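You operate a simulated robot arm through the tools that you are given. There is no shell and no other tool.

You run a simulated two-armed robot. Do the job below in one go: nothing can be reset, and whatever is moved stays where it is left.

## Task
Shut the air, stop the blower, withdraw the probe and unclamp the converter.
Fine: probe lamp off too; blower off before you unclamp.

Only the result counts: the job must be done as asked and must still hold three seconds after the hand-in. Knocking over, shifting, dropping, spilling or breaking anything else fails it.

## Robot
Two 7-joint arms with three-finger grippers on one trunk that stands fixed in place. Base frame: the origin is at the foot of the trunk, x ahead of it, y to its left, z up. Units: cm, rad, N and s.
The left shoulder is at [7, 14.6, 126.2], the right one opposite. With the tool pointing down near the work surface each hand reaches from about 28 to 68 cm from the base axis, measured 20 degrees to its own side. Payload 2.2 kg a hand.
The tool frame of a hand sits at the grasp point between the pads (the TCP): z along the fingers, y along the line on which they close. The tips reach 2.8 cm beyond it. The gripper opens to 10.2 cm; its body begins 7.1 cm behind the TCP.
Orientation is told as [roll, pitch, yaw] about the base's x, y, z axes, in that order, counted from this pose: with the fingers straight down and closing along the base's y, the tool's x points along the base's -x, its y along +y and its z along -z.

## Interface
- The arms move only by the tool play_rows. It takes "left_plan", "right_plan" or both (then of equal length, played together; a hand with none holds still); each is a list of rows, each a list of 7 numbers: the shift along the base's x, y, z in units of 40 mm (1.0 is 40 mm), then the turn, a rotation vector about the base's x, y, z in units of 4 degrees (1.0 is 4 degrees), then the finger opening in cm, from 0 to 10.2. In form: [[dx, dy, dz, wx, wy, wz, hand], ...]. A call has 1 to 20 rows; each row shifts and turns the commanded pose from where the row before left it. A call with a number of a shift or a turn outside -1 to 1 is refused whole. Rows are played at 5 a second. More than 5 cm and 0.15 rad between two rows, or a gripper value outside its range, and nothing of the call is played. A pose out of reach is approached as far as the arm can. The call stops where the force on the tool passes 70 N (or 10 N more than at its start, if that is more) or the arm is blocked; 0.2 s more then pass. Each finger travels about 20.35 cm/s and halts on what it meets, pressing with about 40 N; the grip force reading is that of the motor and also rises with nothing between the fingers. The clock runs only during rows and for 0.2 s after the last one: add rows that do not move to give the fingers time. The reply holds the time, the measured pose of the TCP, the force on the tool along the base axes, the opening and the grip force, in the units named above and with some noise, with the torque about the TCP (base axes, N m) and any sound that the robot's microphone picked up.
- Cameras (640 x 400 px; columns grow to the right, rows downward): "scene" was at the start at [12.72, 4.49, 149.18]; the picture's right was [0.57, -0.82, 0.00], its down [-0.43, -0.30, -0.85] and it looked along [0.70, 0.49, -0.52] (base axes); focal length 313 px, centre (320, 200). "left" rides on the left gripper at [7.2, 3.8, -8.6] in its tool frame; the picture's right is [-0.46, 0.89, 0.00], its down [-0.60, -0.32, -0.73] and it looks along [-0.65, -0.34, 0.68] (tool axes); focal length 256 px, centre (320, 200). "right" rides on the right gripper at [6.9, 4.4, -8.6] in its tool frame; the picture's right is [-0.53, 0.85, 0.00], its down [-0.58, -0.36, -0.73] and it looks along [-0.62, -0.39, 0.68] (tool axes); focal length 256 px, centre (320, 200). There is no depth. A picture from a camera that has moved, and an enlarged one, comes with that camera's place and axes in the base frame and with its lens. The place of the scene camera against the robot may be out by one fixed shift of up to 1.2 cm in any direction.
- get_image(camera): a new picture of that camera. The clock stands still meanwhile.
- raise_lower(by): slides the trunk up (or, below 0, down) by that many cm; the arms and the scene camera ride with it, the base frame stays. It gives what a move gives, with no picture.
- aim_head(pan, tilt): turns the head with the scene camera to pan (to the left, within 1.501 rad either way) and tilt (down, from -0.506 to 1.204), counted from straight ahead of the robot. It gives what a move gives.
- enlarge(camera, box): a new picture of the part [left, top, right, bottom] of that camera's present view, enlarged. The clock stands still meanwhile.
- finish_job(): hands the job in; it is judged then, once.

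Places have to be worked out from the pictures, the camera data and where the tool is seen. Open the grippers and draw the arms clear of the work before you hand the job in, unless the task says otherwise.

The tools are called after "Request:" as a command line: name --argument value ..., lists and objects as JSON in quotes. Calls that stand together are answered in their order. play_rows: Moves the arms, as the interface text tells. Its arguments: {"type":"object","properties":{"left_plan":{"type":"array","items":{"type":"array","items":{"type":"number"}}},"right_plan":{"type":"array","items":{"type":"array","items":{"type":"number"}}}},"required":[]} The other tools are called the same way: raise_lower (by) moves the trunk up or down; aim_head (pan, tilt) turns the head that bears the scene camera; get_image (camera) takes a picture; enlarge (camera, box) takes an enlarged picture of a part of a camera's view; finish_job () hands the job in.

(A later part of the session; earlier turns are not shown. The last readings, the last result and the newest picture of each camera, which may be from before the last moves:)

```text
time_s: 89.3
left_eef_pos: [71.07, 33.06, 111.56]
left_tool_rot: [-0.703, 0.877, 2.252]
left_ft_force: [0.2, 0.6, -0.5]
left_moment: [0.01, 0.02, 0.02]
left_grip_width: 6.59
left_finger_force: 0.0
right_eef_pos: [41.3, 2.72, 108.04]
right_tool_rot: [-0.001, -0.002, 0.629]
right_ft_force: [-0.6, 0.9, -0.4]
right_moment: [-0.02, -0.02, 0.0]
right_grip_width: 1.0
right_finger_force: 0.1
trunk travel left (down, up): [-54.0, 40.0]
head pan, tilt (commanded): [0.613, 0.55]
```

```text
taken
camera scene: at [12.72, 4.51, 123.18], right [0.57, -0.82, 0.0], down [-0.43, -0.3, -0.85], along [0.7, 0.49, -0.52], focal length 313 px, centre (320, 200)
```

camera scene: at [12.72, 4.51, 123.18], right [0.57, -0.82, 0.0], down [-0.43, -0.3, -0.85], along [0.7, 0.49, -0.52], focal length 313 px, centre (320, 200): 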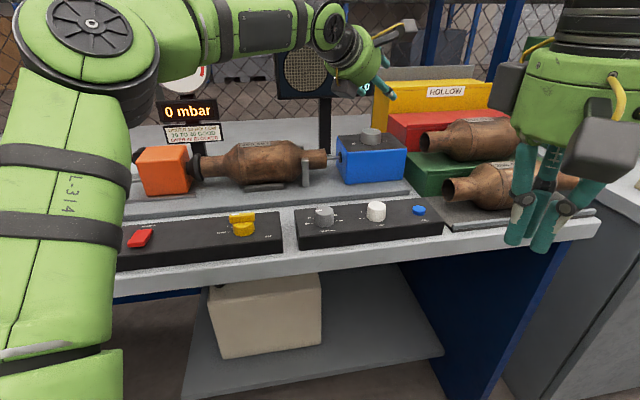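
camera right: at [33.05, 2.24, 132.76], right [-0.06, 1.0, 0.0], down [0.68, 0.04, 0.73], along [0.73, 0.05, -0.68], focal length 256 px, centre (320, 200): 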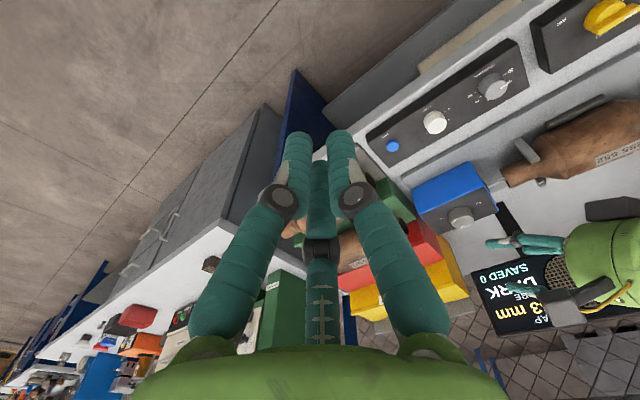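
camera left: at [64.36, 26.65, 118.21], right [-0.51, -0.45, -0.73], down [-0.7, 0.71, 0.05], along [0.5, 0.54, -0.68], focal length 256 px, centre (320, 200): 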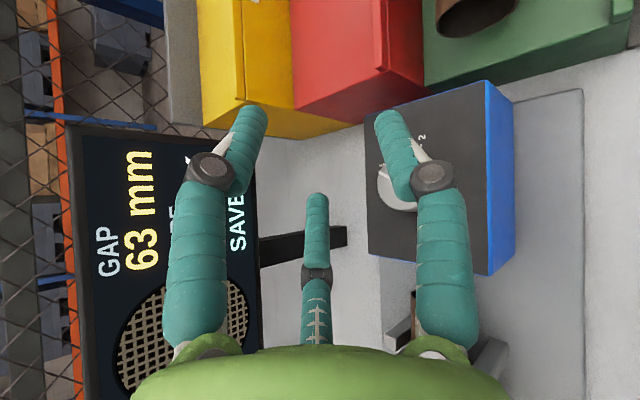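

The shoulder is now at z≈100 and the arm reaches freely. I test the orbit range in free air above the knob: +44° about the vertical.

Request:
play_rows --left_plan '[[0, 0, 0, 0, 0, 1, 6.6], [0, 0, 0, 0, 0, 1, 6.6], [0, 0, 0, 0, 0, 1, 6.6], [0, 0, 0, 0, 0, 1, 6.6], [0, 0, 0, 0, 0, 1, 6.6], [0, 0, 0, 0, 0, 1, 6.6], [0, 0, 0, 0, 0, 1, 6.6], [0, 0, 0, 0, 0, 1, 6.6], [0, 0, 0, 0, 0, 1, 6.6], [0, 0, 0, 0, 0, 1, 6.6], [0, 0, 0, 0, 0, 1, 6.6], [0, 0, 0, 0, 0, 0, 6.6]]'

Request:
get_image --camera "scene"

```text
time_s: 91.9
left_eef_pos: [71.94, 45.72, 112.09]
left_tool_rot: [-0.699, 0.875, 2.597]
left_ft_force: [0.8, 0.3, -0.6]
left_moment: [0.02, 0.0, 0.02]
left_grip_width: 6.57
left_finger_force: 0.0
left hand out of reach, approached as far as the arm can: row 1, 2, 3, 4, 5, 6, 7, 8, 9, 10, 11
right_eef_pos: [41.3, 2.71, 108.13]
right_tool_rot: [-0.001, 0.0, 0.629]
right_ft_force: [1.0, 0.1, 0.2]
right_moment: [0.02, -0.01, -0.02]
right_grip_width: 0.99
right_finger_force: 0.0
trunk travel left (down, up): [-54.0, 40.0]
head pan, tilt (commanded): [0.613, 0.55]
```

```text
taken
camera scene: at [12.72, 4.49, 123.18], right [0.57, -0.82, 0.0], down [-0.43, -0.3, -0.85], along [0.7, 0.49, -0.52], focal length 313 px, centre (320, 200)
```

scene: 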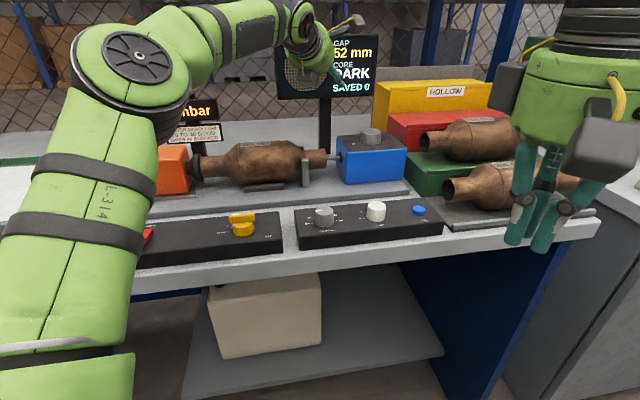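

The hand slid far left again (y=45.7) with no contact; the limit now looks like the last wrist joint near yaw ≈150°, not distance. I pull back from the display, then roll the hand clockwise about its own axis by 240° so the same three-finger pattern is reached mid-range.

Request:
play_rows --left_plan '[[-0.5, -0.3, 0.05, 0, 0, 0, 6], [-0.5, -0.4, 0.05, 0, 0, 0, 6], [-0.5, -0.5, 0.05, 0, 0, -0.9, 6], [-0.5, -0.5, 0.05, 0, 0, -0.9, 6], [-0.4, -0.5, 0.05, 0, 0, -0.9, 6], [0, 0, 0, 0, 0, -0.9, 6], [0, 0, 0, 0, 0, 0, 6]]'

Request:
get_image --camera "scene"

```text
time_s: 93.5
left_eef_pos: [63.54, 39.91, 114.43]
left_tool_rot: [-0.7, 0.874, 2.345]
left_ft_force: [-0.2, 0.5, -0.4]
left_moment: [0.04, -0.01, -0.01]
left_grip_width: 6.01
left_finger_force: 0.1
left hand out of reach, approached as far as the arm can: row 1, 2
right_eef_pos: [41.27, 2.81, 108.25]
right_tool_rot: [0.002, 0.001, 0.629]
right_ft_force: [-0.2, -0.3, -0.6]
right_moment: [0.04, 0.0, -0.01]
right_grip_width: 0.98
right_finger_force: 0.0
trunk travel left (down, up): [-54.0, 40.0]
head pan, tilt (commanded): [0.613, 0.55]
```

```text
taken
camera scene: at [12.7, 4.42, 123.18], right [0.57, -0.82, 0.0], down [-0.43, -0.3, -0.85], along [0.7, 0.49, -0.52], focal length 313 px, centre (320, 200)
```

scene: 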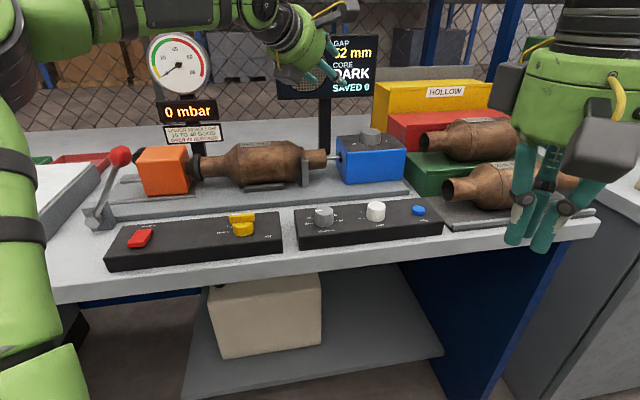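

I check the gap reading on the display.

Request:
enlarge --camera "scene" --box '[270, 30, 390, 110]'

Request:
enlarge --camera "scene" --box '[300, 110, 420, 200]'

```text
5.00 times, centred on (330, 70) of scene
camera zoom: at [12.7, 4.42, 123.18], right [0.57, -0.82, 0.0], down [-0.43, -0.3, -0.85], along [0.7, 0.49, -0.52], focal length 1565 px, centre (270, 850)
```

zoom: 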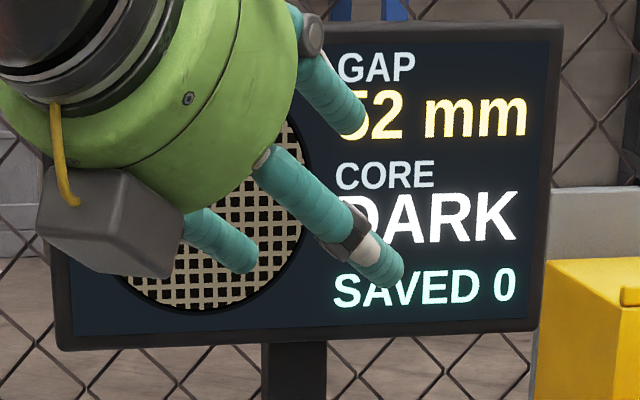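

```text
4.44 times, centred on (360, 155) of scene
camera zoom: at [12.7, 4.42, 123.18], right [0.57, -0.82, 0.0], down [-0.43, -0.3, -0.85], along [0.7, 0.49, -0.52], focal length 1391 px, centre (142, 400)
```

zoom: 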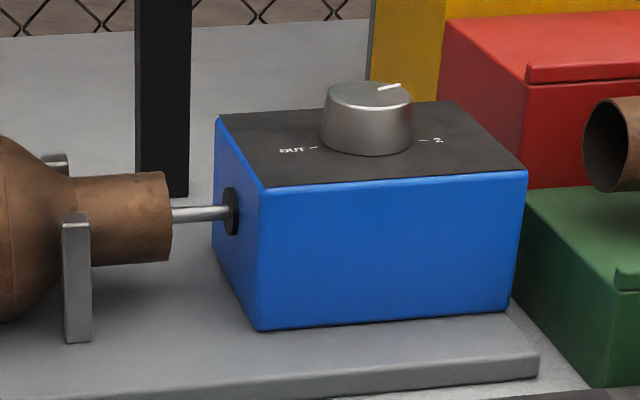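

The display reads about 52 mm and the knob pointer now stands near −22°: the sliding fingers dragged it the wrong way while I released. I roll the hand clockwise about its own axis now, clear of everything.

Request:
play_rows --left_plan '[[-0.1, -0.1, 0.1, 0.872, 0.032, -0.488, 6], [-0.1, -0.1, 0.1, 0.872, 0.032, -0.488, 6], [-0.1, -0.1, 0.1, 0.872, 0.032, -0.488, 6], [-0.1, -0.1, 0.1, 0.872, 0.032, -0.488, 6], [0, 0, 0, 0.872, 0.032, -0.488, 6], [0, 0, 0, 0.872, 0.032, -0.488, 6], [0, 0, 0, 0.872, 0.032, -0.488, 6], [0, 0, 0, 0.872, 0.032, -0.488, 6], [0, 0, 0, 0.872, 0.032, -0.488, 6], [0, 0, 0, 0.872, 0.032, -0.488, 6], [0, 0, 0, 0.872, 0.032, -0.488, 6], [0, 0, 0, 0.872, 0.032, -0.488, 6], [0, 0, 0, 0.872, 0.032, -0.488, 6], [0, 0, 0, 0.872, 0.032, -0.488, 6], [0, 0, 0, 0.872, 0.032, -0.488, 6], [0, 0, 0, 0.872, 0.032, -0.488, 6], [0, 0, 0, 0.872, 0.032, -0.488, 6], [0, 0, 0, 0.872, 0.032, -0.488, 6], [0, 0, 0, 0.872, 0.032, -0.488, 6], [0, 0, 0, 0.872, 0.032, -0.488, 6]]'

Request:
get_image --camera "scene"

```text
time_s: 97.7
left_eef_pos: [61.95, 38.42, 115.8]
left_tool_rot: [-1.037, -0.281, 1.451]
left_ft_force: [0.4, 0.7, -0.7]
left_moment: [0.0, -0.02, -0.03]
left_grip_width: 6.0
left_finger_force: 0.0
right_eef_pos: [41.26, 2.65, 108.22]
right_tool_rot: [-0.001, 0.001, 0.628]
right_ft_force: [-0.7, -0.1, 0.0]
right_moment: [0.0, -0.02, -0.03]
right_grip_width: 1.0
right_finger_force: 0.0
trunk travel left (down, up): [-54.0, 40.0]
head pan, tilt (commanded): [0.613, 0.55]
```

```text
taken
camera scene: at [12.72, 4.49, 123.18], right [0.57, -0.82, 0.0], down [-0.43, -0.3, -0.85], along [0.7, 0.49, -0.52], focal length 313 px, centre (320, 200)
```

scene: 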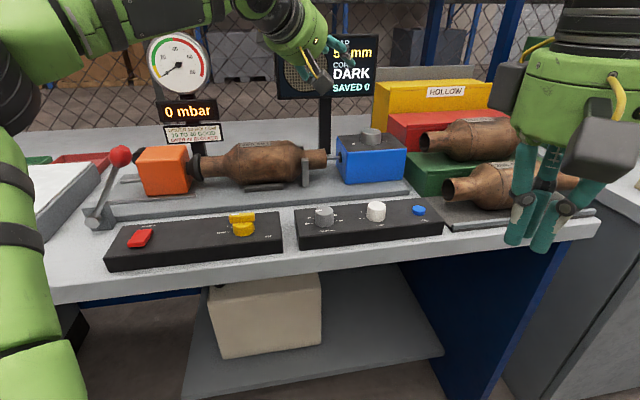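

No limits were flagged. I continue the roll, 160° more in two calls.

Request:
play_rows --left_plan '[[0, 0, 0, 0.872, 0.036, -0.488, 6], [0, 0, 0, 0.872, 0.036, -0.488, 6], [0, 0, 0, 0.872, 0.036, -0.488, 6], [0, 0, 0, 0.872, 0.036, -0.488, 6], [0, 0, 0, 0.872, 0.036, -0.488, 6], [0, 0, 0, 0.872, 0.036, -0.488, 6], [0, 0, 0, 0.872, 0.036, -0.488, 6], [0, 0, 0, 0.872, 0.036, -0.488, 6], [0, 0, 0, 0.872, 0.036, -0.488, 6], [0, 0, 0, 0.872, 0.036, -0.488, 6], [0, 0, 0, 0.872, 0.036, -0.488, 6], [0, 0, 0, 0.872, 0.036, -0.488, 6], [0, 0, 0, 0.872, 0.036, -0.488, 6], [0, 0, 0, 0.872, 0.036, -0.488, 6], [0, 0, 0, 0.872, 0.036, -0.488, 6], [0, 0, 0, 0.872, 0.036, -0.488, 6], [0, 0, 0, 0.872, 0.036, -0.488, 6], [0, 0, 0, 0.872, 0.036, -0.488, 6], [0, 0, 0, 0.872, 0.036, -0.488, 6], [0, 0, 0, 0.872, 0.036, -0.488, 6]]'

Request:
play_rows --left_plan '[[0, 0, 0, 0.872, 0.036, -0.488, 6], [0, 0, 0, 0.872, 0.036, -0.488, 6], [0, 0, 0, 0.872, 0.036, -0.488, 6], [0, 0, 0, 0.872, 0.036, -0.488, 6], [0, 0, 0, 0.872, 0.036, -0.488, 6], [0, 0, 0, 0.872, 0.036, -0.488, 6], [0, 0, 0, 0.872, 0.036, -0.488, 6], [0, 0, 0, 0.872, 0.036, -0.488, 6], [0, 0, 0, 0.872, 0.036, -0.488, 6], [0, 0, 0, 0.872, 0.036, -0.488, 6], [0, 0, 0, 0.872, 0.036, -0.488, 6], [0, 0, 0, 0.872, 0.036, -0.488, 6], [0, 0, 0, 0.872, 0.036, -0.488, 6], [0, 0, 0, 0.872, 0.036, -0.488, 6], [0, 0, 0, 0.872, 0.036, -0.488, 6], [0, 0, 0, 0.872, 0.036, -0.488, 6], [0, 0, 0, 0.872, 0.036, -0.488, 6], [0, 0, 0, 0.872, 0.036, -0.488, 6], [0, 0, 0, 0.872, 0.036, -0.488, 6], [0, 0, 0, 0.872, 0.036, -0.488, 6]]'

Request:
get_image --camera "left"

Request:
get_image --camera "scene"

```text
time_s: 101.9
left_eef_pos: [62.05, 38.4, 115.93]
left_tool_rot: [0.261, -1.044, -0.256]
left_ft_force: [0.2, 0.1, 0.2]
left_moment: [0.0, 0.0, 0.0]
left_grip_width: 6.02
left_finger_force: 0.1
right_eef_pos: [41.24, 2.73, 108.17]
right_tool_rot: [-0.001, 0.001, 0.629]
right_ft_force: [0.5, 0.1, 0.7]
right_moment: [0.01, -0.03, -0.01]
right_grip_width: 1.0
right_finger_force: 0.1
trunk travel left (down, up): [-54.0, 40.0]
head pan, tilt (commanded): [0.613, 0.55]
```

```text
time_s: 106.1
left_eef_pos: [61.9, 38.36, 115.86]
left_tool_rot: [1.063, -0.026, -1.518]
left_ft_force: [-0.6, -1.0, -0.2]
left_moment: [0.02, 0.0, 0.0]
left_grip_width: 6.0
left_finger_force: 0.1
right_eef_pos: [41.17, 2.59, 108.12]
right_tool_rot: [0.001, 0.001, 0.629]
right_ft_force: [-0.4, -1.0, 0.1]
right_moment: [-0.03, 0.01, -0.02]
right_grip_width: 1.0
right_finger_force: 0.0
trunk travel left (down, up): [-54.0, 40.0]
head pan, tilt (commanded): [0.613, 0.55]
```

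```text
taken
camera left: at [55.82, 45.39, 123.19], right [0.45, -0.42, 0.78], down [-0.76, -0.64, 0.09], along [0.46, -0.64, -0.61], focal length 256 px, centre (320, 200)
```

left: 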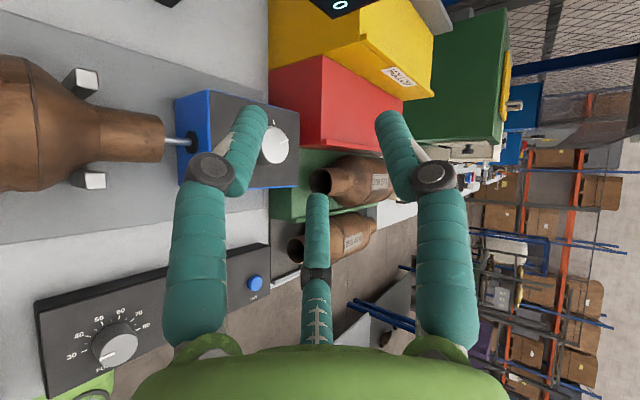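

```text
taken
camera scene: at [12.72, 4.49, 123.18], right [0.57, -0.82, 0.0], down [-0.43, -0.3, -0.85], along [0.7, 0.49, -0.52], focal length 313 px, centre (320, 200)
```

scene: 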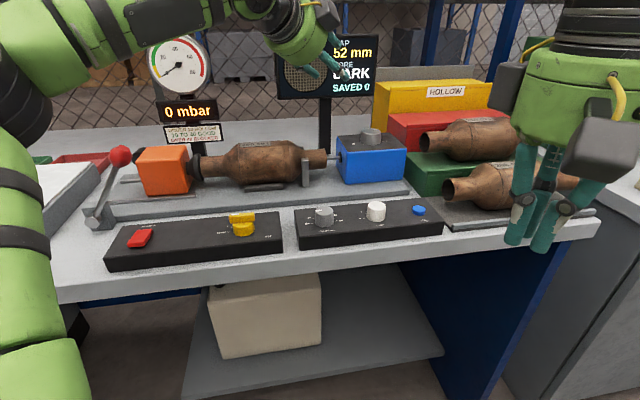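

The hand is now in the other orientation (+y finger up) with no limit flagged. I move above the knob and test the orbit of +40° in free air.

Request:
play_rows --left_plan '[[0.37, -0.22, -0.18, 0, 0, 0, 6.6], [0.37, -0.22, -0.18, 0, 0, 0, 6.6], [0.37, -0.22, -0.18, 0, 0, 0, 6.6], [0.37, -0.22, -0.18, 0, 0, 0, 6.6], [0.37, -0.22, -0.18, 0, 0, 0, 6.6], [0.37, -0.22, -0.18, 0, 0, 0, 6.6], [0, 0, 0, 0, 0, 0, 6.6]]'

Request:
play_rows --left_plan '[[0, 0, 0, 0, 0, 1, 6.6], [0, 0, 0, 0, 0, 1, 6.6], [0, 0, 0, 0, 0, 1, 6.6], [0, 0, 0, 0, 0, 1, 6.6], [0, 0, 0, 0, 0, 1, 6.6], [0, 0, 0, 0, 0, 0, 6.6]]'

Request:
get_image --camera "scene"

```text
time_s: 107.7
left_eef_pos: [70.84, 33.19, 111.64]
left_tool_rot: [1.064, -0.027, -1.519]
left_ft_force: [0.5, 0.2, 0.0]
left_moment: [-0.01, -0.01, 0.0]
left_grip_width: 6.58
left_finger_force: 0.1
right_eef_pos: [41.07, 2.88, 108.32]
right_tool_rot: [-0.001, 0.0, 0.628]
right_ft_force: [-0.2, 0.1, -0.4]
right_moment: [0.02, 0.0, 0.01]
right_grip_width: 0.99
right_finger_force: 0.1
trunk travel left (down, up): [-54.0, 40.0]
head pan, tilt (commanded): [0.613, 0.55]
```

```text
time_s: 109.1
left_eef_pos: [71.01, 33.03, 111.5]
left_tool_rot: [1.062, -0.028, -1.169]
left_ft_force: [-0.6, -0.9, 0.1]
left_moment: [0.02, -0.03, -0.02]
left_grip_width: 6.57
left_finger_force: 0.0
right_eef_pos: [41.18, 2.82, 108.18]
right_tool_rot: [0.001, 0.001, 0.63]
right_ft_force: [-0.8, -0.7, -0.7]
right_moment: [0.01, 0.0, 0.02]
right_grip_width: 1.03
right_finger_force: 0.1
trunk travel left (down, up): [-54.0, 40.0]
head pan, tilt (commanded): [0.613, 0.55]
```

```text
taken
camera scene: at [12.7, 4.5, 123.18], right [0.57, -0.82, 0.0], down [-0.43, -0.3, -0.85], along [0.7, 0.49, -0.52], focal length 313 px, centre (320, 200)
```

scene: 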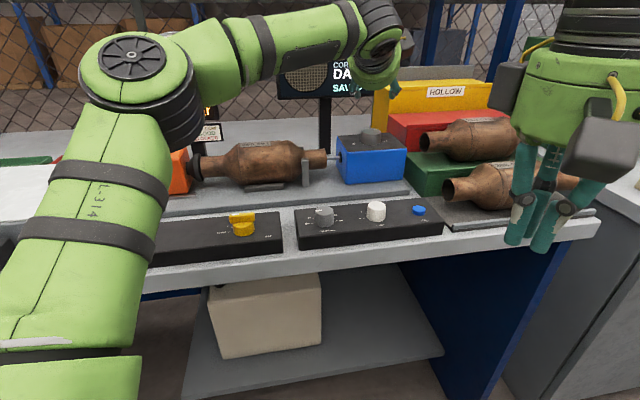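

The orbit now works with no limit. I test further, up to about +60° azimuth.

Request:
play_rows --left_plan '[[0, 0, 0, 0, 0, 1, 6.6], [0, 0, 0, 0, 0, 1, 6.6], [0, 0, 0, 0, 0, 1, 6.6], [0, 0, 0, 0, 0, 1, 6.6], [0, 0, 0, 0, 0, 1, 6.6], [0, 0, 0, 0, 0, 1, 6.6], [0, 0, 0, 0, 0, 1, 6.6], [0, 0, 0, 0, 0, 1, 6.6], [0, 0, 0, 0, 0, 1, 6.6], [0, 0, 0, 0, 0, 0, 6.6]]'

Request:
get_image --camera "scene"

Request:
get_image --camera "left"

```text
time_s: 111.3
left_eef_pos: [67.94, 37.13, 111.01]
left_tool_rot: [1.067, -0.023, -0.771]
left_ft_force: [-0.2, -0.2, 1.3]
left_moment: [-0.03, 0.01, 0.02]
left_grip_width: 6.59
left_finger_force: 0.1
left hand out of reach, approached as far as the arm can: row 2, 3, 4, 5, 6, 7, 8, 9
right_eef_pos: [41.14, 2.74, 108.18]
right_tool_rot: [-0.001, 0.0, 0.63]
right_ft_force: [0.5, -0.5, 0.4]
right_moment: [-0.01, 0.01, -0.01]
right_grip_width: 1.01
right_finger_force: 0.0
trunk travel left (down, up): [-54.0, 40.0]
head pan, tilt (commanded): [0.613, 0.55]
```

```text
taken
camera scene: at [12.72, 4.49, 123.18], right [0.57, -0.82, 0.0], down [-0.43, -0.3, -0.85], along [0.7, 0.49, -0.52], focal length 313 px, centre (320, 200)
```

scene: 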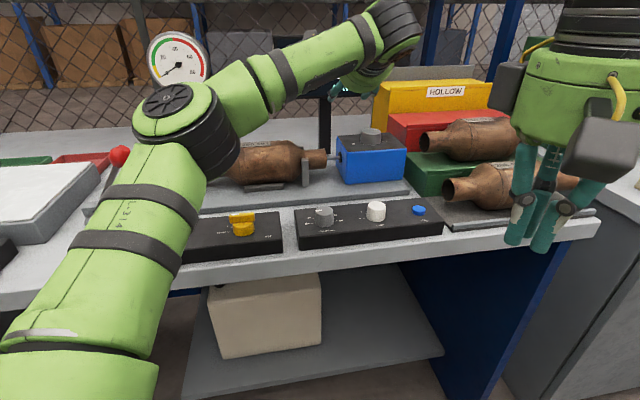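

```text
taken
camera left: at [58.69, 38.25, 118.37], right [0.62, 0.0, 0.79], down [-0.12, -0.99, 0.09], along [0.78, -0.15, -0.61], focal length 256 px, centre (320, 200)
```

left: 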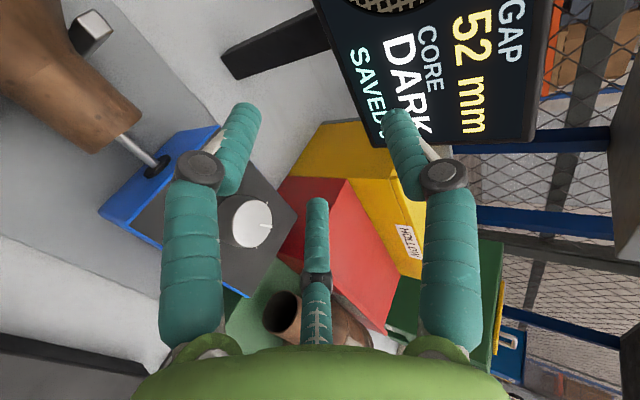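

The usable azimuth is up to about +25°; gap reads 52 mm. I enlarge the knob from here to measure the pointer.

Request:
enlarge --camera "left" --box '[190, 150, 330, 270]'

```text
3.33 times, centred on (260, 210) of left
camera zoom: at [58.69, 38.25, 118.37], right [0.62, 0.0, 0.79], down [-0.12, -0.99, 0.09], along [0.78, -0.15, -0.61], focal length 853 px, centre (520, 167)
```

zoom: 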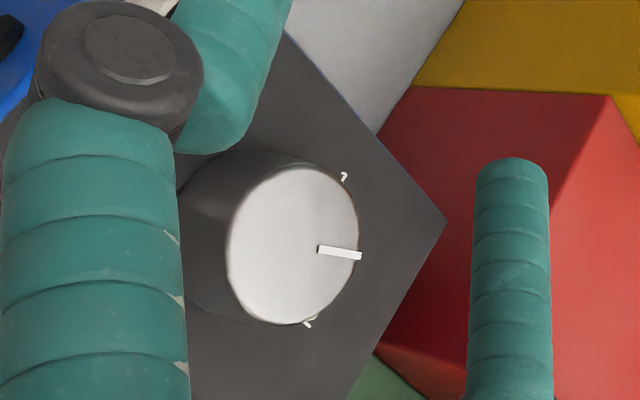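

The pointer is at ≈−17° and this view puts the knob centre at ≈[71.0, 33.25], matching where the pinch centred itself. I swing back to azimuth ≈−30° above the knob.

Request:
play_rows --left_plan '[[0.04, -0.05, 0, 0, 0, -1, 6.6], [0.04, -0.05, 0, 0, 0, -1, 6.6], [0.04, -0.05, 0, 0, 0, -1, 6.6], [0.04, -0.05, 0, 0, 0, -1, 6.6], [0.04, -0.05, 0, 0, 0, -1, 6.6], [0.04, -0.05, 0, 0, 0, -1, 6.6], [0.04, -0.05, 0, 0, 0, -1, 6.6], [0.04, -0.05, 0, 0, 0, -1, 6.6], [0.04, -0.05, 0, 0, 0, -1, 6.6], [0.04, -0.05, 0, 0, 0, -1, 6.6], [0.04, -0.05, 0, 0, 0, -1, 6.6], [0.04, -0.05, 0, 0, 0, -1, 6.6], [0.04, -0.05, 0, 0, 0, -1, 6.6], [0.04, -0.05, 0, 0, 0, -1, 6.6], [0.04, -0.06, 0, 0, 0, -1, 6.6], [0.04, -0.06, 0, 0, 0, -1, 6.6], [0.04, -0.06, 0, 0, 0, -1, 6.6], [0.04, -0.06, 0, 0, 0, -1, 6.6], [0.04, -0.06, 0, 0, 0, -1, 6.6], [0, 0, 0, 0, 0, 0, 6.6]]'

Request:
get_image --camera "scene"

Request:
get_image --camera "left"

```text
time_s: 115.5
left_eef_pos: [71.0, 33.05, 111.21]
left_tool_rot: [1.065, -0.023, -2.1]
left_ft_force: [-0.9, 0.8, 0.5]
left_moment: [0.04, -0.01, -0.01]
left_grip_width: 6.6
left_finger_force: 0.1
right_eef_pos: [41.17, 2.69, 108.15]
right_tool_rot: [0.0, 0.001, 0.627]
right_ft_force: [0.5, -0.2, 0.4]
right_moment: [0.0, -0.02, -0.03]
right_grip_width: 1.02
right_finger_force: 0.1
trunk travel left (down, up): [-54.0, 40.0]
head pan, tilt (commanded): [0.613, 0.55]
```

```text
taken
camera scene: at [12.69, 4.49, 123.18], right [0.57, -0.82, 0.0], down [-0.43, -0.3, -0.85], along [0.7, 0.49, -0.52], focal length 313 px, centre (320, 200)
```

scene: 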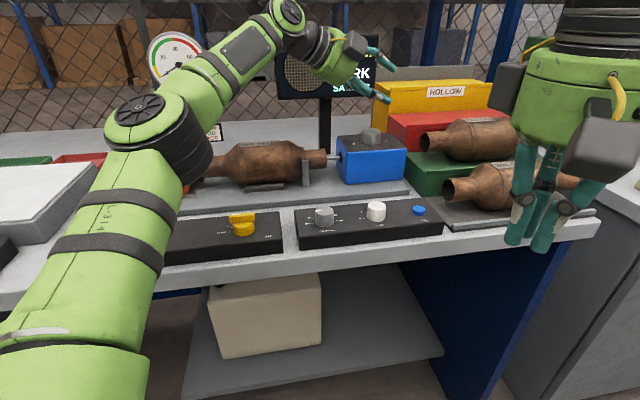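

```text
taken
camera left: at [69.86, 42.35, 118.45], right [0.14, -0.6, 0.79], down [-0.99, -0.12, 0.09], along [0.04, -0.79, -0.61], focal length 256 px, centre (320, 200)
```

left: 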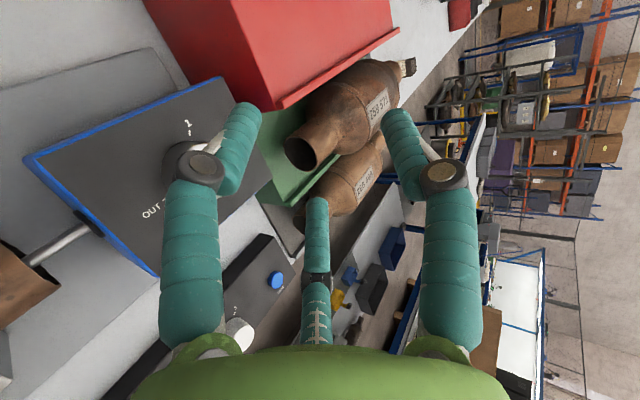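

At azimuth −30° with no limit flagged. I descend to straddle the knob, checking the view before closing.

Request:
play_rows --left_plan '[[0, 0.04, -0.4, 0, 0, 0, 6.6], [0, 0, -0.5, 0, 0, 0, 6.6], [0, 0, -0.5, 0, 0, 0, 6.6], [0, 0, -0.45, 0, 0, 0, 6.6], [0, 0, 0, 0, 0, 0, 6.6]]'

Request:
get_image --camera "left"

Request:
enlarge --camera "scene" --box '[280, 60, 440, 200]'

Request:
get_image --camera "right"

```text
time_s: 116.7
left_eef_pos: [71.1, 33.49, 103.74]
left_tool_rot: [1.067, -0.021, -2.099]
left_ft_force: [0.5, 0.2, 0.0]
left_moment: [-0.01, 0.06, -0.01]
left_grip_width: 6.6
left_finger_force: 0.1
right_eef_pos: [41.02, 2.64, 108.06]
right_tool_rot: [0.0, 0.001, 0.627]
right_ft_force: [0.1, -0.2, -0.4]
right_moment: [0.01, -0.04, 0.02]
right_grip_width: 1.01
right_finger_force: 0.1
trunk travel left (down, up): [-54.0, 40.0]
head pan, tilt (commanded): [0.613, 0.55]
```

```text
taken
camera left: at [69.81, 42.54, 111.16], right [0.14, -0.6, 0.79], down [-0.99, -0.12, 0.09], along [0.04, -0.79, -0.61], focal length 256 px, centre (320, 200)
```

left: 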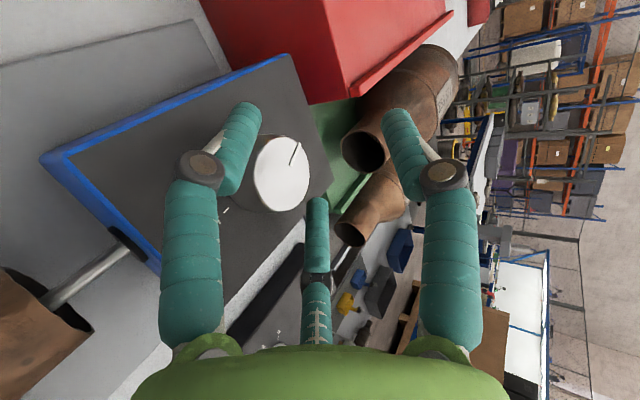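

```text
2.86 times, centred on (360, 130) of scene
camera zoom: at [12.7, 4.47, 123.18], right [0.57, -0.82, 0.0], down [-0.43, -0.3, -0.85], along [0.7, 0.49, -0.52], focal length 894 px, centre (206, 400)
```

zoom: 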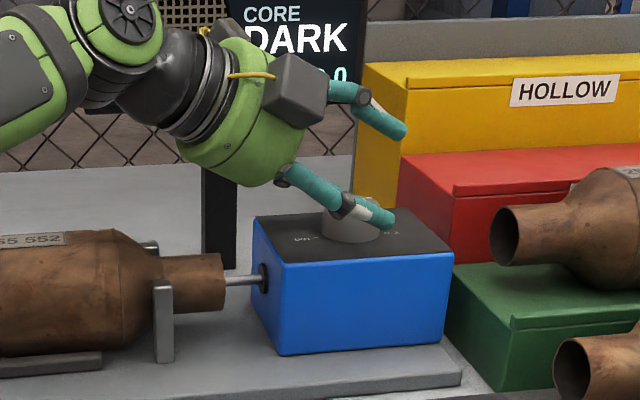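

```text
taken
camera right: at [33.06, 2.23, 116.76], right [-0.06, 1.0, 0.0], down [0.68, 0.04, 0.73], along [0.73, 0.05, -0.68], focal length 256 px, centre (320, 200)
```

right: 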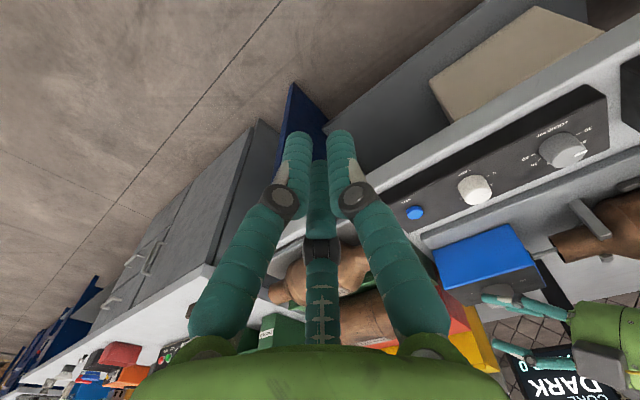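

The knob sits between the two lower fingers. I narrow, sink to TCP z≈103.0 and close.

Request:
play_rows --left_plan '[[0, 0, -0.06, 0, 0, 0, 5.8], [0, 0, -0.12, 0, 0, 0, 5.6], [0, 0, 0, 0, 0, 0, 5.6], [0, 0, 0, 0, 0, 0, 4.8], [0, 0, 0, 0, 0, 0, 4.2], [0, 0, 0, 0, 0, 0, 3.6], [0, 0, 0, 0, 0, 0, 3.0], [0, 0, 0, 0, 0, 0, 3.0]]'

Request:
enlarge --camera "left" --box '[180, 70, 400, 270]'

```text
time_s: 118.5
left_eef_pos: [71.04, 33.45, 102.96]
left_tool_rot: [1.065, -0.024, -2.096]
left_ft_force: [1.3, 4.8, 0.2]
left_moment: [0.26, 0.0, 0.05]
left_grip_width: 4.92
left_finger_force: 14.3
right_eef_pos: [41.32, 2.83, 108.17]
right_tool_rot: [-0.002, 0.002, 0.628]
right_ft_force: [-0.2, -0.6, 0.1]
right_moment: [-0.01, -0.05, 0.01]
right_grip_width: 1.01
right_finger_force: 0.0
trunk travel left (down, up): [-54.0, 40.0]
head pan, tilt (commanded): [0.613, 0.55]
```

```text
2.00 times, centred on (290, 170) of left
camera zoom: at [69.8, 42.73, 110.24], right [0.15, -0.6, 0.79], down [-0.99, -0.12, 0.09], along [0.04, -0.79, -0.61], focal length 512 px, centre (380, 260)
```

zoom: 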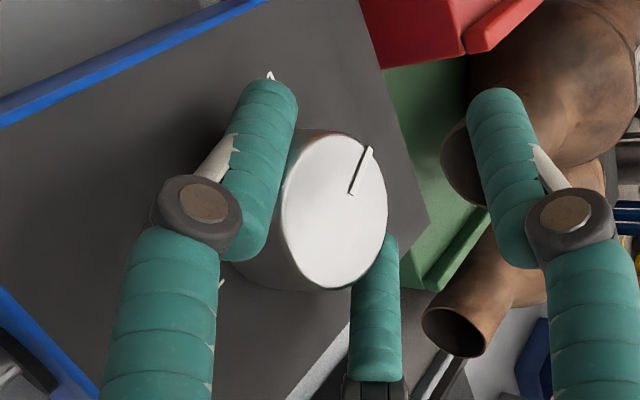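

Contact made (4.92 cm, 14 N so far). I hold a little longer and command tighter.

Request:
play_rows --left_plan '[[0, 0, 0, 0, 0, 0, 2.0], [0, 0, 0, 0, 0, 0, 2.0], [0, 0, 0, 0, 0, 0, 2.0]]'

```text
time_s: 119.3
left_eef_pos: [71.14, 33.51, 102.89]
left_tool_rot: [1.066, -0.023, -2.096]
left_ft_force: [1.1, 6.5, 1.1]
left_moment: [0.27, -0.02, 0.03]
left_grip_width: 4.87
left_finger_force: 21.1
right_eef_pos: [41.29, 2.88, 108.22]
right_tool_rot: [0.0, 0.0, 0.629]
right_ft_force: [0.7, -1.0, 0.0]
right_moment: [0.01, 0.02, 0.02]
right_grip_width: 1.01
right_finger_force: 0.0
trunk travel left (down, up): [-54.0, 40.0]
head pan, tilt (commanded): [0.613, 0.55]
```

I turn counter-clockwise 24° first and check that the knob follows.

Request:
play_rows --left_plan '[[0, 0, 0, 0, 0, 0.8, 2.0], [0, 0, 0, 0, 0, 0.8, 2.0], [0, 0, 0, 0, 0, 0.8, 2.0], [0, 0, 0, 0, 0, 0.8, 2.0], [0, 0, 0, 0, 0, 0.8, 2.0], [0, 0, 0, 0, 0, 0.8, 2.0], [0, 0, 0, 0, 0, 0.8, 2.0], [0, 0, 0, 0, 0, 0, 2.0]]'

Request:
enlarge --camera "left" --box '[180, 70, 400, 270]'

Request:
enlarge --camera "scene" --box '[260, 20, 440, 200]'

```text
time_s: 121.1
left_eef_pos: [70.96, 33.33, 102.89]
left_tool_rot: [1.063, -0.021, -1.708]
left_ft_force: [-7.0, 2.2, -4.9]
left_moment: [0.23, 0.26, -0.01]
left_grip_width: 4.88
left_finger_force: 21.1
right_eef_pos: [41.22, 2.8, 108.12]
right_tool_rot: [0.001, 0.001, 0.626]
right_ft_force: [0.0, 0.3, 0.2]
right_moment: [-0.01, 0.0, 0.0]
right_grip_width: 0.98
right_finger_force: 0.1
trunk travel left (down, up): [-54.0, 40.0]
head pan, tilt (commanded): [0.613, 0.55]
```

```text
2.00 times, centred on (290, 170) of left
camera zoom: at [66.33, 41.4, 110.28], right [0.37, -0.5, 0.78], down [-0.87, -0.49, 0.09], along [0.34, -0.71, -0.61], focal length 512 px, centre (380, 260)
```

zoom: 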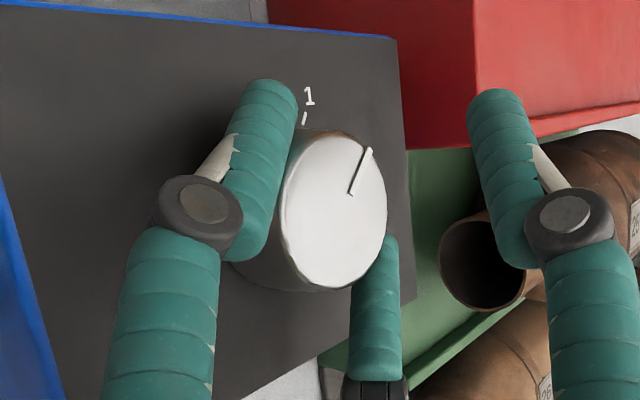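

```text
2.22 times, centred on (350, 110) of scene
camera zoom: at [12.64, 4.57, 123.18], right [0.57, -0.82, 0.0], down [-0.43, -0.3, -0.85], along [0.7, 0.49, -0.52], focal length 696 px, centre (253, 400)
```

zoom: 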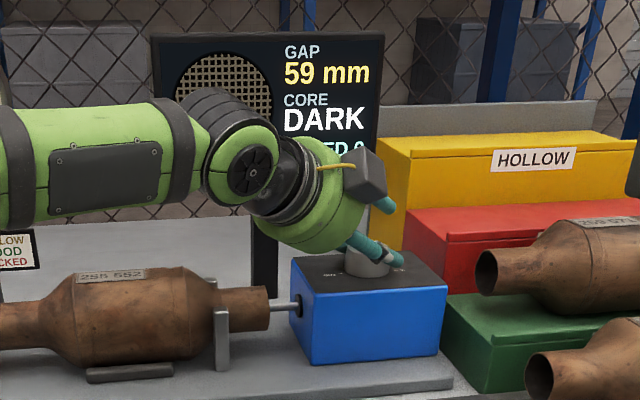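

The knob follows without slipping (gap 59 mm). I continue this stroke another 30°.

Request:
play_rows --left_plan '[[0, 0, 0, 0, 0, 0.8, 2.0], [0, 0, 0, 0, 0, 0.8, 2.0], [0, 0, 0, 0, 0, 0.8, 2.0], [0, 0, 0, 0, 0, 0.8, 2.0], [0, 0, 0, 0, 0, 0.8, 2.0], [0, 0, 0, 0, 0, 0.8, 2.0], [0, 0, 0, 0, 0, 0.8, 2.0], [0, 0, 0, 0, 0, 0.8, 2.0], [0, 0, 0, 0, 0, 0.8, 2.0], [0, 0, 0, 0, 0, 0, 2.0]]'

Request:
enlarge --camera "scene" --box '[260, 20, 440, 200]'

```text
time_s: 123.3
left_eef_pos: [71.03, 33.13, 102.99]
left_tool_rot: [1.066, -0.025, -1.205]
left_ft_force: [-8.9, -7.0, -7.2]
left_moment: [-0.13, 0.33, -0.02]
left_grip_width: 4.83
left_finger_force: 21.6
right_eef_pos: [41.11, 2.69, 108.23]
right_tool_rot: [-0.001, -0.004, 0.628]
right_ft_force: [0.9, 0.3, 0.8]
right_moment: [0.02, 0.01, 0.03]
right_grip_width: 1.03
right_finger_force: 0.1
trunk travel left (down, up): [-54.0, 40.0]
head pan, tilt (commanded): [0.613, 0.55]
```

```text
2.22 times, centred on (350, 110) of scene
camera zoom: at [12.64, 4.41, 123.19], right [0.57, -0.82, 0.0], down [-0.43, -0.3, -0.85], along [0.7, 0.49, -0.52], focal length 696 px, centre (253, 400)
```

zoom: 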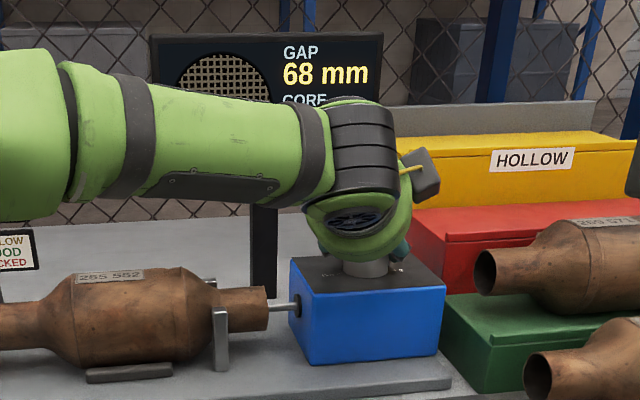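

Gap is 68 mm after this stroke. I release gently, lift off the knob, and swing back 52°.

Request:
play_rows --left_plan '[[0, 0, 0, 0, 0, 0, 5.6], [0, 0, 0, 0, 0, 0, 5.8], [0, 0, 0.1, 0, 0, 0, 6.2], [0, 0, 0.35, 0, 0, 0, 6.6], [0, 0, 0.4, 0, 0, 0, 6.6], [0, 0, 0, 0, 0, -1, 6.6], [0, 0, 0, 0, 0, -1, 6.6], [0, 0, 0, 0, 0, -1, 6.6], [0, 0, 0, 0, 0, -1, 6.6], [0, 0, 0, 0, 0, -1, 6.6], [0, 0, 0, 0, 0, -1, 6.6], [0, 0, 0, 0, 0, -1, 6.6], [0, 0, 0, 0, 0, -1, 6.6], [0, 0, 0, 0, 0, -1, 6.6], [0, 0, 0, 0, 0, -1, 6.6], [0, 0, 0, 0, 0, -1, 6.6], [0, 0, 0, 0, 0, -1, 6.6], [0, 0, 0, 0, 0, -1, 6.6], [0, 0, 0, 0, 0, 0, 6.6]]'

Request:
enlarge --camera "left" --box '[180, 70, 400, 270]'

Request:
enlarge --camera "scene" --box '[260, 20, 440, 200]'

```text
time_s: 127.3
left_eef_pos: [71.05, 33.31, 106.35]
left_tool_rot: [1.066, -0.025, -2.112]
left_ft_force: [0.4, 0.3, 0.1]
left_moment: [-0.04, 0.0, -0.02]
left_grip_width: 6.6
left_finger_force: 0.0
right_eef_pos: [41.21, 2.84, 108.21]
right_tool_rot: [0.0, 0.001, 0.627]
right_ft_force: [0.1, 0.1, 0.3]
right_moment: [0.01, -0.02, 0.04]
right_grip_width: 0.99
right_finger_force: 0.0
trunk travel left (down, up): [-54.0, 40.0]
head pan, tilt (commanded): [0.613, 0.55]
```

```text
2.00 times, centred on (290, 170) of left
camera zoom: at [69.96, 42.57, 113.71], right [0.14, -0.6, 0.79], down [-0.99, -0.11, 0.09], along [0.03, -0.79, -0.61], focal length 512 px, centre (380, 260)
```

zoom: 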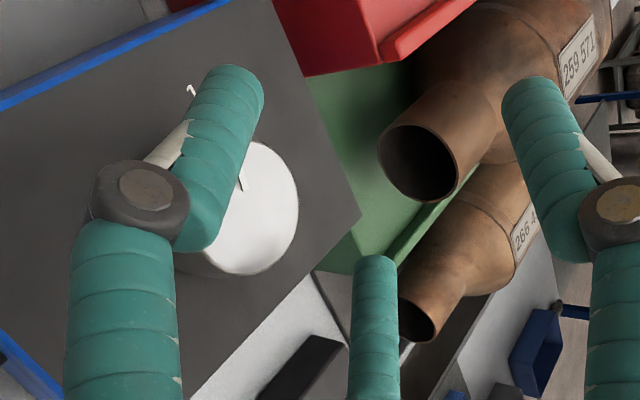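

```text
2.22 times, centred on (350, 110) of scene
camera zoom: at [12.7, 4.48, 123.18], right [0.57, -0.82, 0.0], down [-0.43, -0.3, -0.85], along [0.7, 0.49, -0.52], focal length 696 px, centre (253, 400)
```

zoom: 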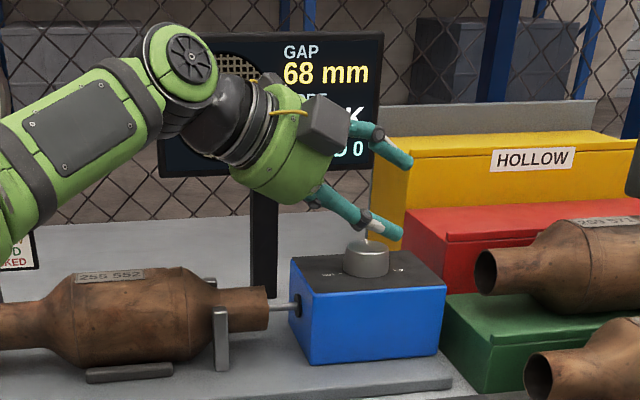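

Nothing was dragged (gap still 68 mm). I repeat: descend, grip, and turn counter-clockwise.

Request:
play_rows --left_plan '[[0, 0, -0.4, 0, 0, 0, 6.6], [0, 0, -0.3, 0, 0, 0, 6.6], [0, 0, 0, 0, 0, 0, 5.8], [0, 0, -0.14, 0, 0, 0, 5.6], [0, 0, 0, 0, 0, 0, 4.8], [0, 0, 0, 0, 0, 0, 4.0], [0, 0, 0, 0, 0, 0, 3.0], [0, 0, 0, 0, 0, 0, 2.0], [0, 0, 0, 0, 0, 0, 1.0], [0, 0, 0, 0, 0, 0, 1.0], [0, 0, 0, 0, 0, 0.85, 1.0], [0, 0, 0, 0, 0, 0.85, 1.0], [0, 0, 0, 0, 0, 0.85, 1.0], [0, 0, 0, 0, 0, 0.85, 1.0], [0, 0, 0, 0, 0, 0.85, 1.0], [0, 0, 0, 0, 0, 0.85, 1.0], [0, 0, 0, 0, 0, 0.85, 1.0], [0, 0, 0, 0, 0, 0.85, 1.0], [0, 0, 0, 0, 0, 0, 1.0]]'

Request:
enlarge --camera "scene" --box '[260, 20, 440, 200]'

Request:
enlarge --camera "left" --box '[180, 70, 400, 270]'

```text
time_s: 131.3
left_eef_pos: [71.09, 33.31, 102.78]
left_tool_rot: [1.065, -0.024, -1.637]
left_ft_force: [-4.9, -0.1, -3.4]
left_moment: [0.12, 0.22, 0.01]
left_grip_width: 4.85
left_finger_force: 28.6
right_eef_pos: [41.2, 2.66, 108.26]
right_tool_rot: [0.001, 0.001, 0.629]
right_ft_force: [-1.0, 0.1, -0.5]
right_moment: [-0.05, -0.01, 0.03]
right_grip_width: 1.01
right_finger_force: 0.0
trunk travel left (down, up): [-54.0, 40.0]
head pan, tilt (commanded): [0.613, 0.55]
```

```text
2.22 times, centred on (350, 110) of scene
camera zoom: at [12.69, 4.53, 123.18], right [0.57, -0.82, 0.0], down [-0.43, -0.3, -0.85], along [0.7, 0.49, -0.52], focal length 696 px, centre (253, 400)
```

zoom: 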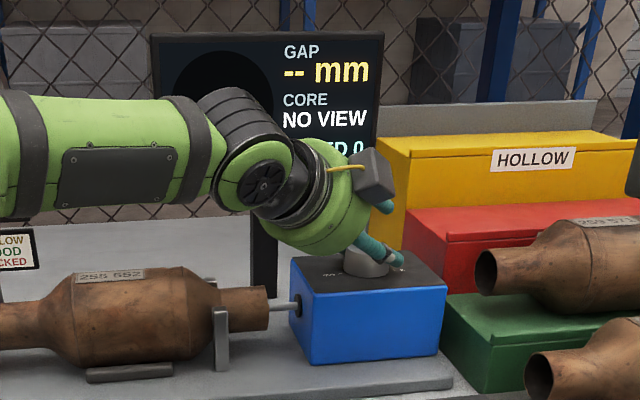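

```text
2.00 times, centred on (290, 170) of left
camera zoom: at [65.83, 41.02, 110.22], right [0.4, -0.48, 0.78], down [-0.83, -0.55, 0.09], along [0.39, -0.69, -0.61], focal length 512 px, centre (380, 260)
```

zoom: 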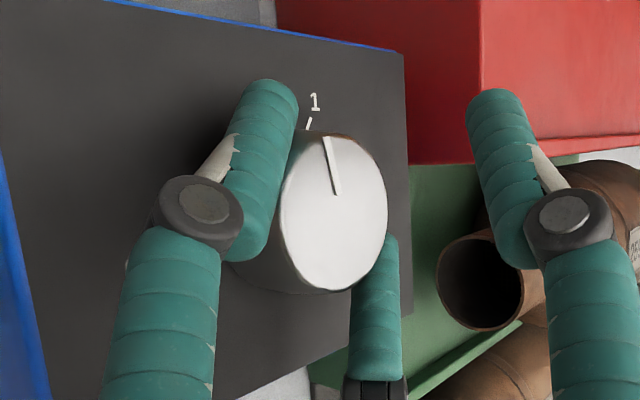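

The display shows NO VIEW and the pointer is at ≈61°. I continue the stroke 30° more.

Request:
play_rows --left_plan '[[0, 0, 0, 0, 0, 0.85, 1.0], [0, 0, 0, 0, 0, 0.85, 1.0], [0, 0, 0, 0, 0, 0.85, 1.0], [0, 0, 0, 0, 0, 0.85, 1.0], [0, 0, 0, 0, 0, 0.85, 1.0], [0, 0, 0, 0, 0, 0.85, 1.0], [0, 0, 0, 0, 0, 0.85, 1.0], [0, 0, 0, 0, 0, 0.85, 1.0], [0, 0, 0, 0, 0, 0, 1.0]]'

Request:
play_rows --left_plan '[[0, 0, 0, 0, 0, 0, 5.6], [0, 0, 0, 0, 0, 0, 5.8], [0, 0, 0.1, 0, 0, 0, 6.2], [0, 0, 0.35, 0, 0, 0, 6.6], [0, 0, 0.4, 0, 0, 0, 6.6], [0, 0, 0, 0, 0, -1, 6.6], [0, 0, 0, 0, 0, -1, 6.6], [0, 0, 0, 0, 0, -1, 6.6], [0, 0, 0, 0, 0, -1, 6.6], [0, 0, 0, 0, 0, -1, 6.6], [0, 0, 0, 0, 0, -1, 6.6], [0, 0, 0, 0, 0, -1, 6.6], [0, 0, 0, 0, 0, -1, 6.6], [0, 0, 0, 0, 0, -1, 6.6], [0, 0, 0, 0, 0, -1, 6.6], [0, 0, 0, 0, 0, -1, 6.6], [0, 0, 0, 0, 0, -1, 6.6], [0, 0, 0, 0, 0, -1, 6.6], [0, 0, 0, 0, 0, 0, 6.6]]'

Request:
enlarge --camera "left" --box '[150, 70, 370, 270]'

Request:
enlarge --camera "scene" --box '[260, 20, 440, 200]'

```text
time_s: 133.3
left_eef_pos: [71.01, 33.16, 102.83]
left_tool_rot: [1.065, -0.021, -1.165]
left_ft_force: [-5.4, -11.8, -8.9]
left_moment: [-0.42, 0.21, -0.04]
left_grip_width: 4.84
left_finger_force: 28.8
right_eef_pos: [41.26, 2.75, 108.14]
right_tool_rot: [0.0, -0.001, 0.627]
right_ft_force: [0.2, -0.1, -0.1]
right_moment: [0.0, -0.01, 0.03]
right_grip_width: 0.99
right_finger_force: 0.0
trunk travel left (down, up): [-54.0, 40.0]
head pan, tilt (commanded): [0.613, 0.55]
```

```text
time_s: 137.3
left_eef_pos: [71.15, 33.27, 106.41]
left_tool_rot: [1.065, -0.021, -2.072]
left_ft_force: [-0.2, -0.5, -0.3]
left_moment: [0.02, -0.05, 0.01]
left_grip_width: 6.61
left_finger_force: 0.2
right_eef_pos: [41.23, 2.73, 108.12]
right_tool_rot: [0.001, -0.001, 0.628]
right_ft_force: [-0.5, -0.5, -0.3]
right_moment: [-0.03, 0.03, 0.04]
right_grip_width: 1.01
right_finger_force: 0.2
trunk travel left (down, up): [-54.0, 40.0]
head pan, tilt (commanded): [0.613, 0.55]
```

```text
2.00 times, centred on (260, 170) of left
camera zoom: at [69.62, 42.46, 113.76], right [0.16, -0.6, 0.79], down [-0.98, -0.15, 0.09], along [0.06, -0.79, -0.61], focal length 512 px, centre (440, 260)
```

zoom: 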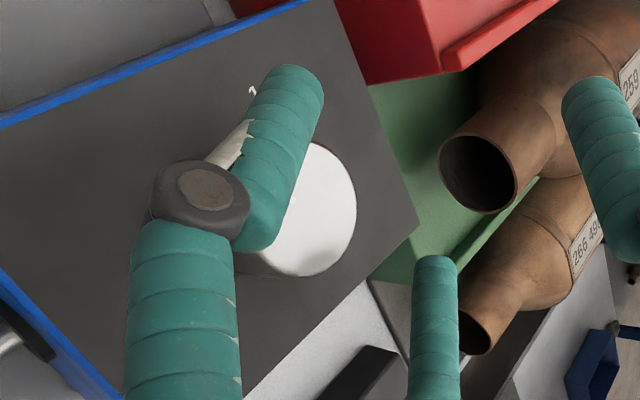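

```text
2.22 times, centred on (350, 110) of scene
camera zoom: at [12.7, 4.49, 123.18], right [0.57, -0.82, 0.0], down [-0.43, -0.3, -0.85], along [0.7, 0.49, -0.52], focal length 696 px, centre (253, 400)
```

zoom: 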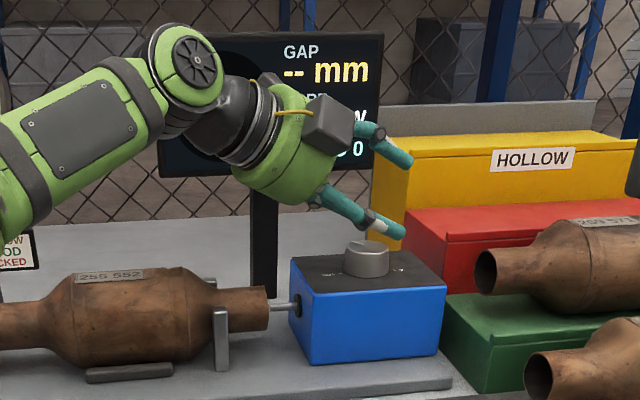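

The pointer should be near 88°. I repeat the grip and turn for the final ~47°.

Request:
play_rows --left_plan '[[0, 0, -0.4, 0, 0, 0, 6.6], [0, 0, -0.3, 0, 0, 0, 6.6], [0, 0, 0, 0, 0, 0, 5.8], [0, 0, -0.14, 0, 0, 0, 5.6], [0, 0, 0, 0, 0, 0, 4.8], [0, 0, 0, 0, 0, 0, 4.0], [0, 0, 0, 0, 0, 0, 3.0], [0, 0, 0, 0, 0, 0, 2.0], [0, 0, 0, 0, 0, 0, 1.0], [0, 0, 0, 0, 0, 0, 1.0], [0, 0, 0, 0, 0, 0.85, 1.0], [0, 0, 0, 0, 0, 0.85, 1.0], [0, 0, 0, 0, 0, 0.85, 1.0], [0, 0, 0, 0, 0, 0.85, 1.0], [0, 0, 0, 0, 0, 0.85, 1.0], [0, 0, 0, 0, 0, 0.85, 1.0], [0, 0, 0, 0, 0, 0.85, 1.0], [0, 0, 0, 0, 0, 0.85, 1.0], [0, 0, 0, 0, 0, 0, 1.0]]'

Request:
enlarge --camera "left" --box '[180, 70, 400, 270]'

Request:
enlarge --camera "scene" --box '[260, 20, 440, 200]'

```text
time_s: 141.3
left_eef_pos: [71.03, 33.37, 103.04]
left_tool_rot: [1.068, -0.023, -1.597]
left_ft_force: [5.7, 1.5, 1.8]
left_moment: [0.32, -0.53, 0.01]
left_grip_width: 4.78
left_finger_force: 28.8
right_eef_pos: [41.37, 2.78, 108.15]
right_tool_rot: [0.004, -0.001, 0.629]
right_ft_force: [0.0, 0.0, 0.1]
right_moment: [0.03, -0.01, -0.03]
right_grip_width: 1.0
right_finger_force: 0.1
trunk travel left (down, up): [-54.0, 40.0]
head pan, tilt (commanded): [0.613, 0.55]
```

```text
2.00 times, centred on (290, 170) of left
camera zoom: at [65.54, 40.78, 110.33], right [0.42, -0.46, 0.78], down [-0.81, -0.58, 0.09], along [0.42, -0.67, -0.61], focal length 512 px, centre (380, 260)
```

zoom: 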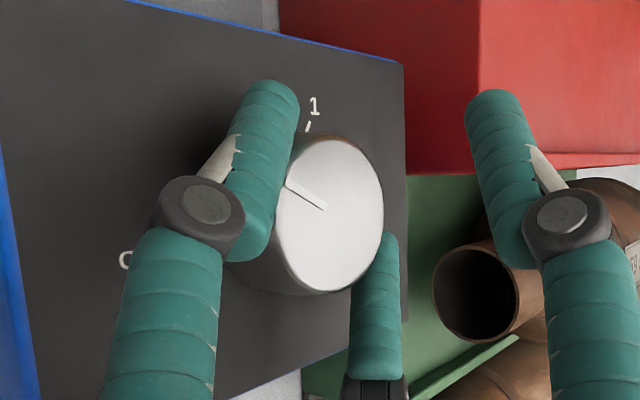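

```text
2.22 times, centred on (350, 110) of scene
camera zoom: at [12.82, 4.49, 123.17], right [0.57, -0.82, 0.0], down [-0.43, -0.3, -0.85], along [0.7, 0.49, -0.52], focal length 696 px, centre (253, 400)
```

zoom: 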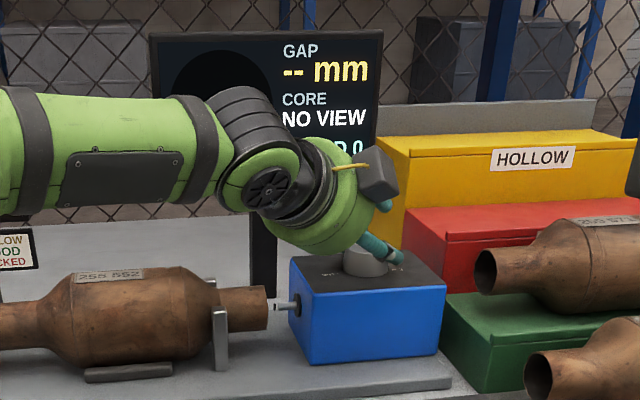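

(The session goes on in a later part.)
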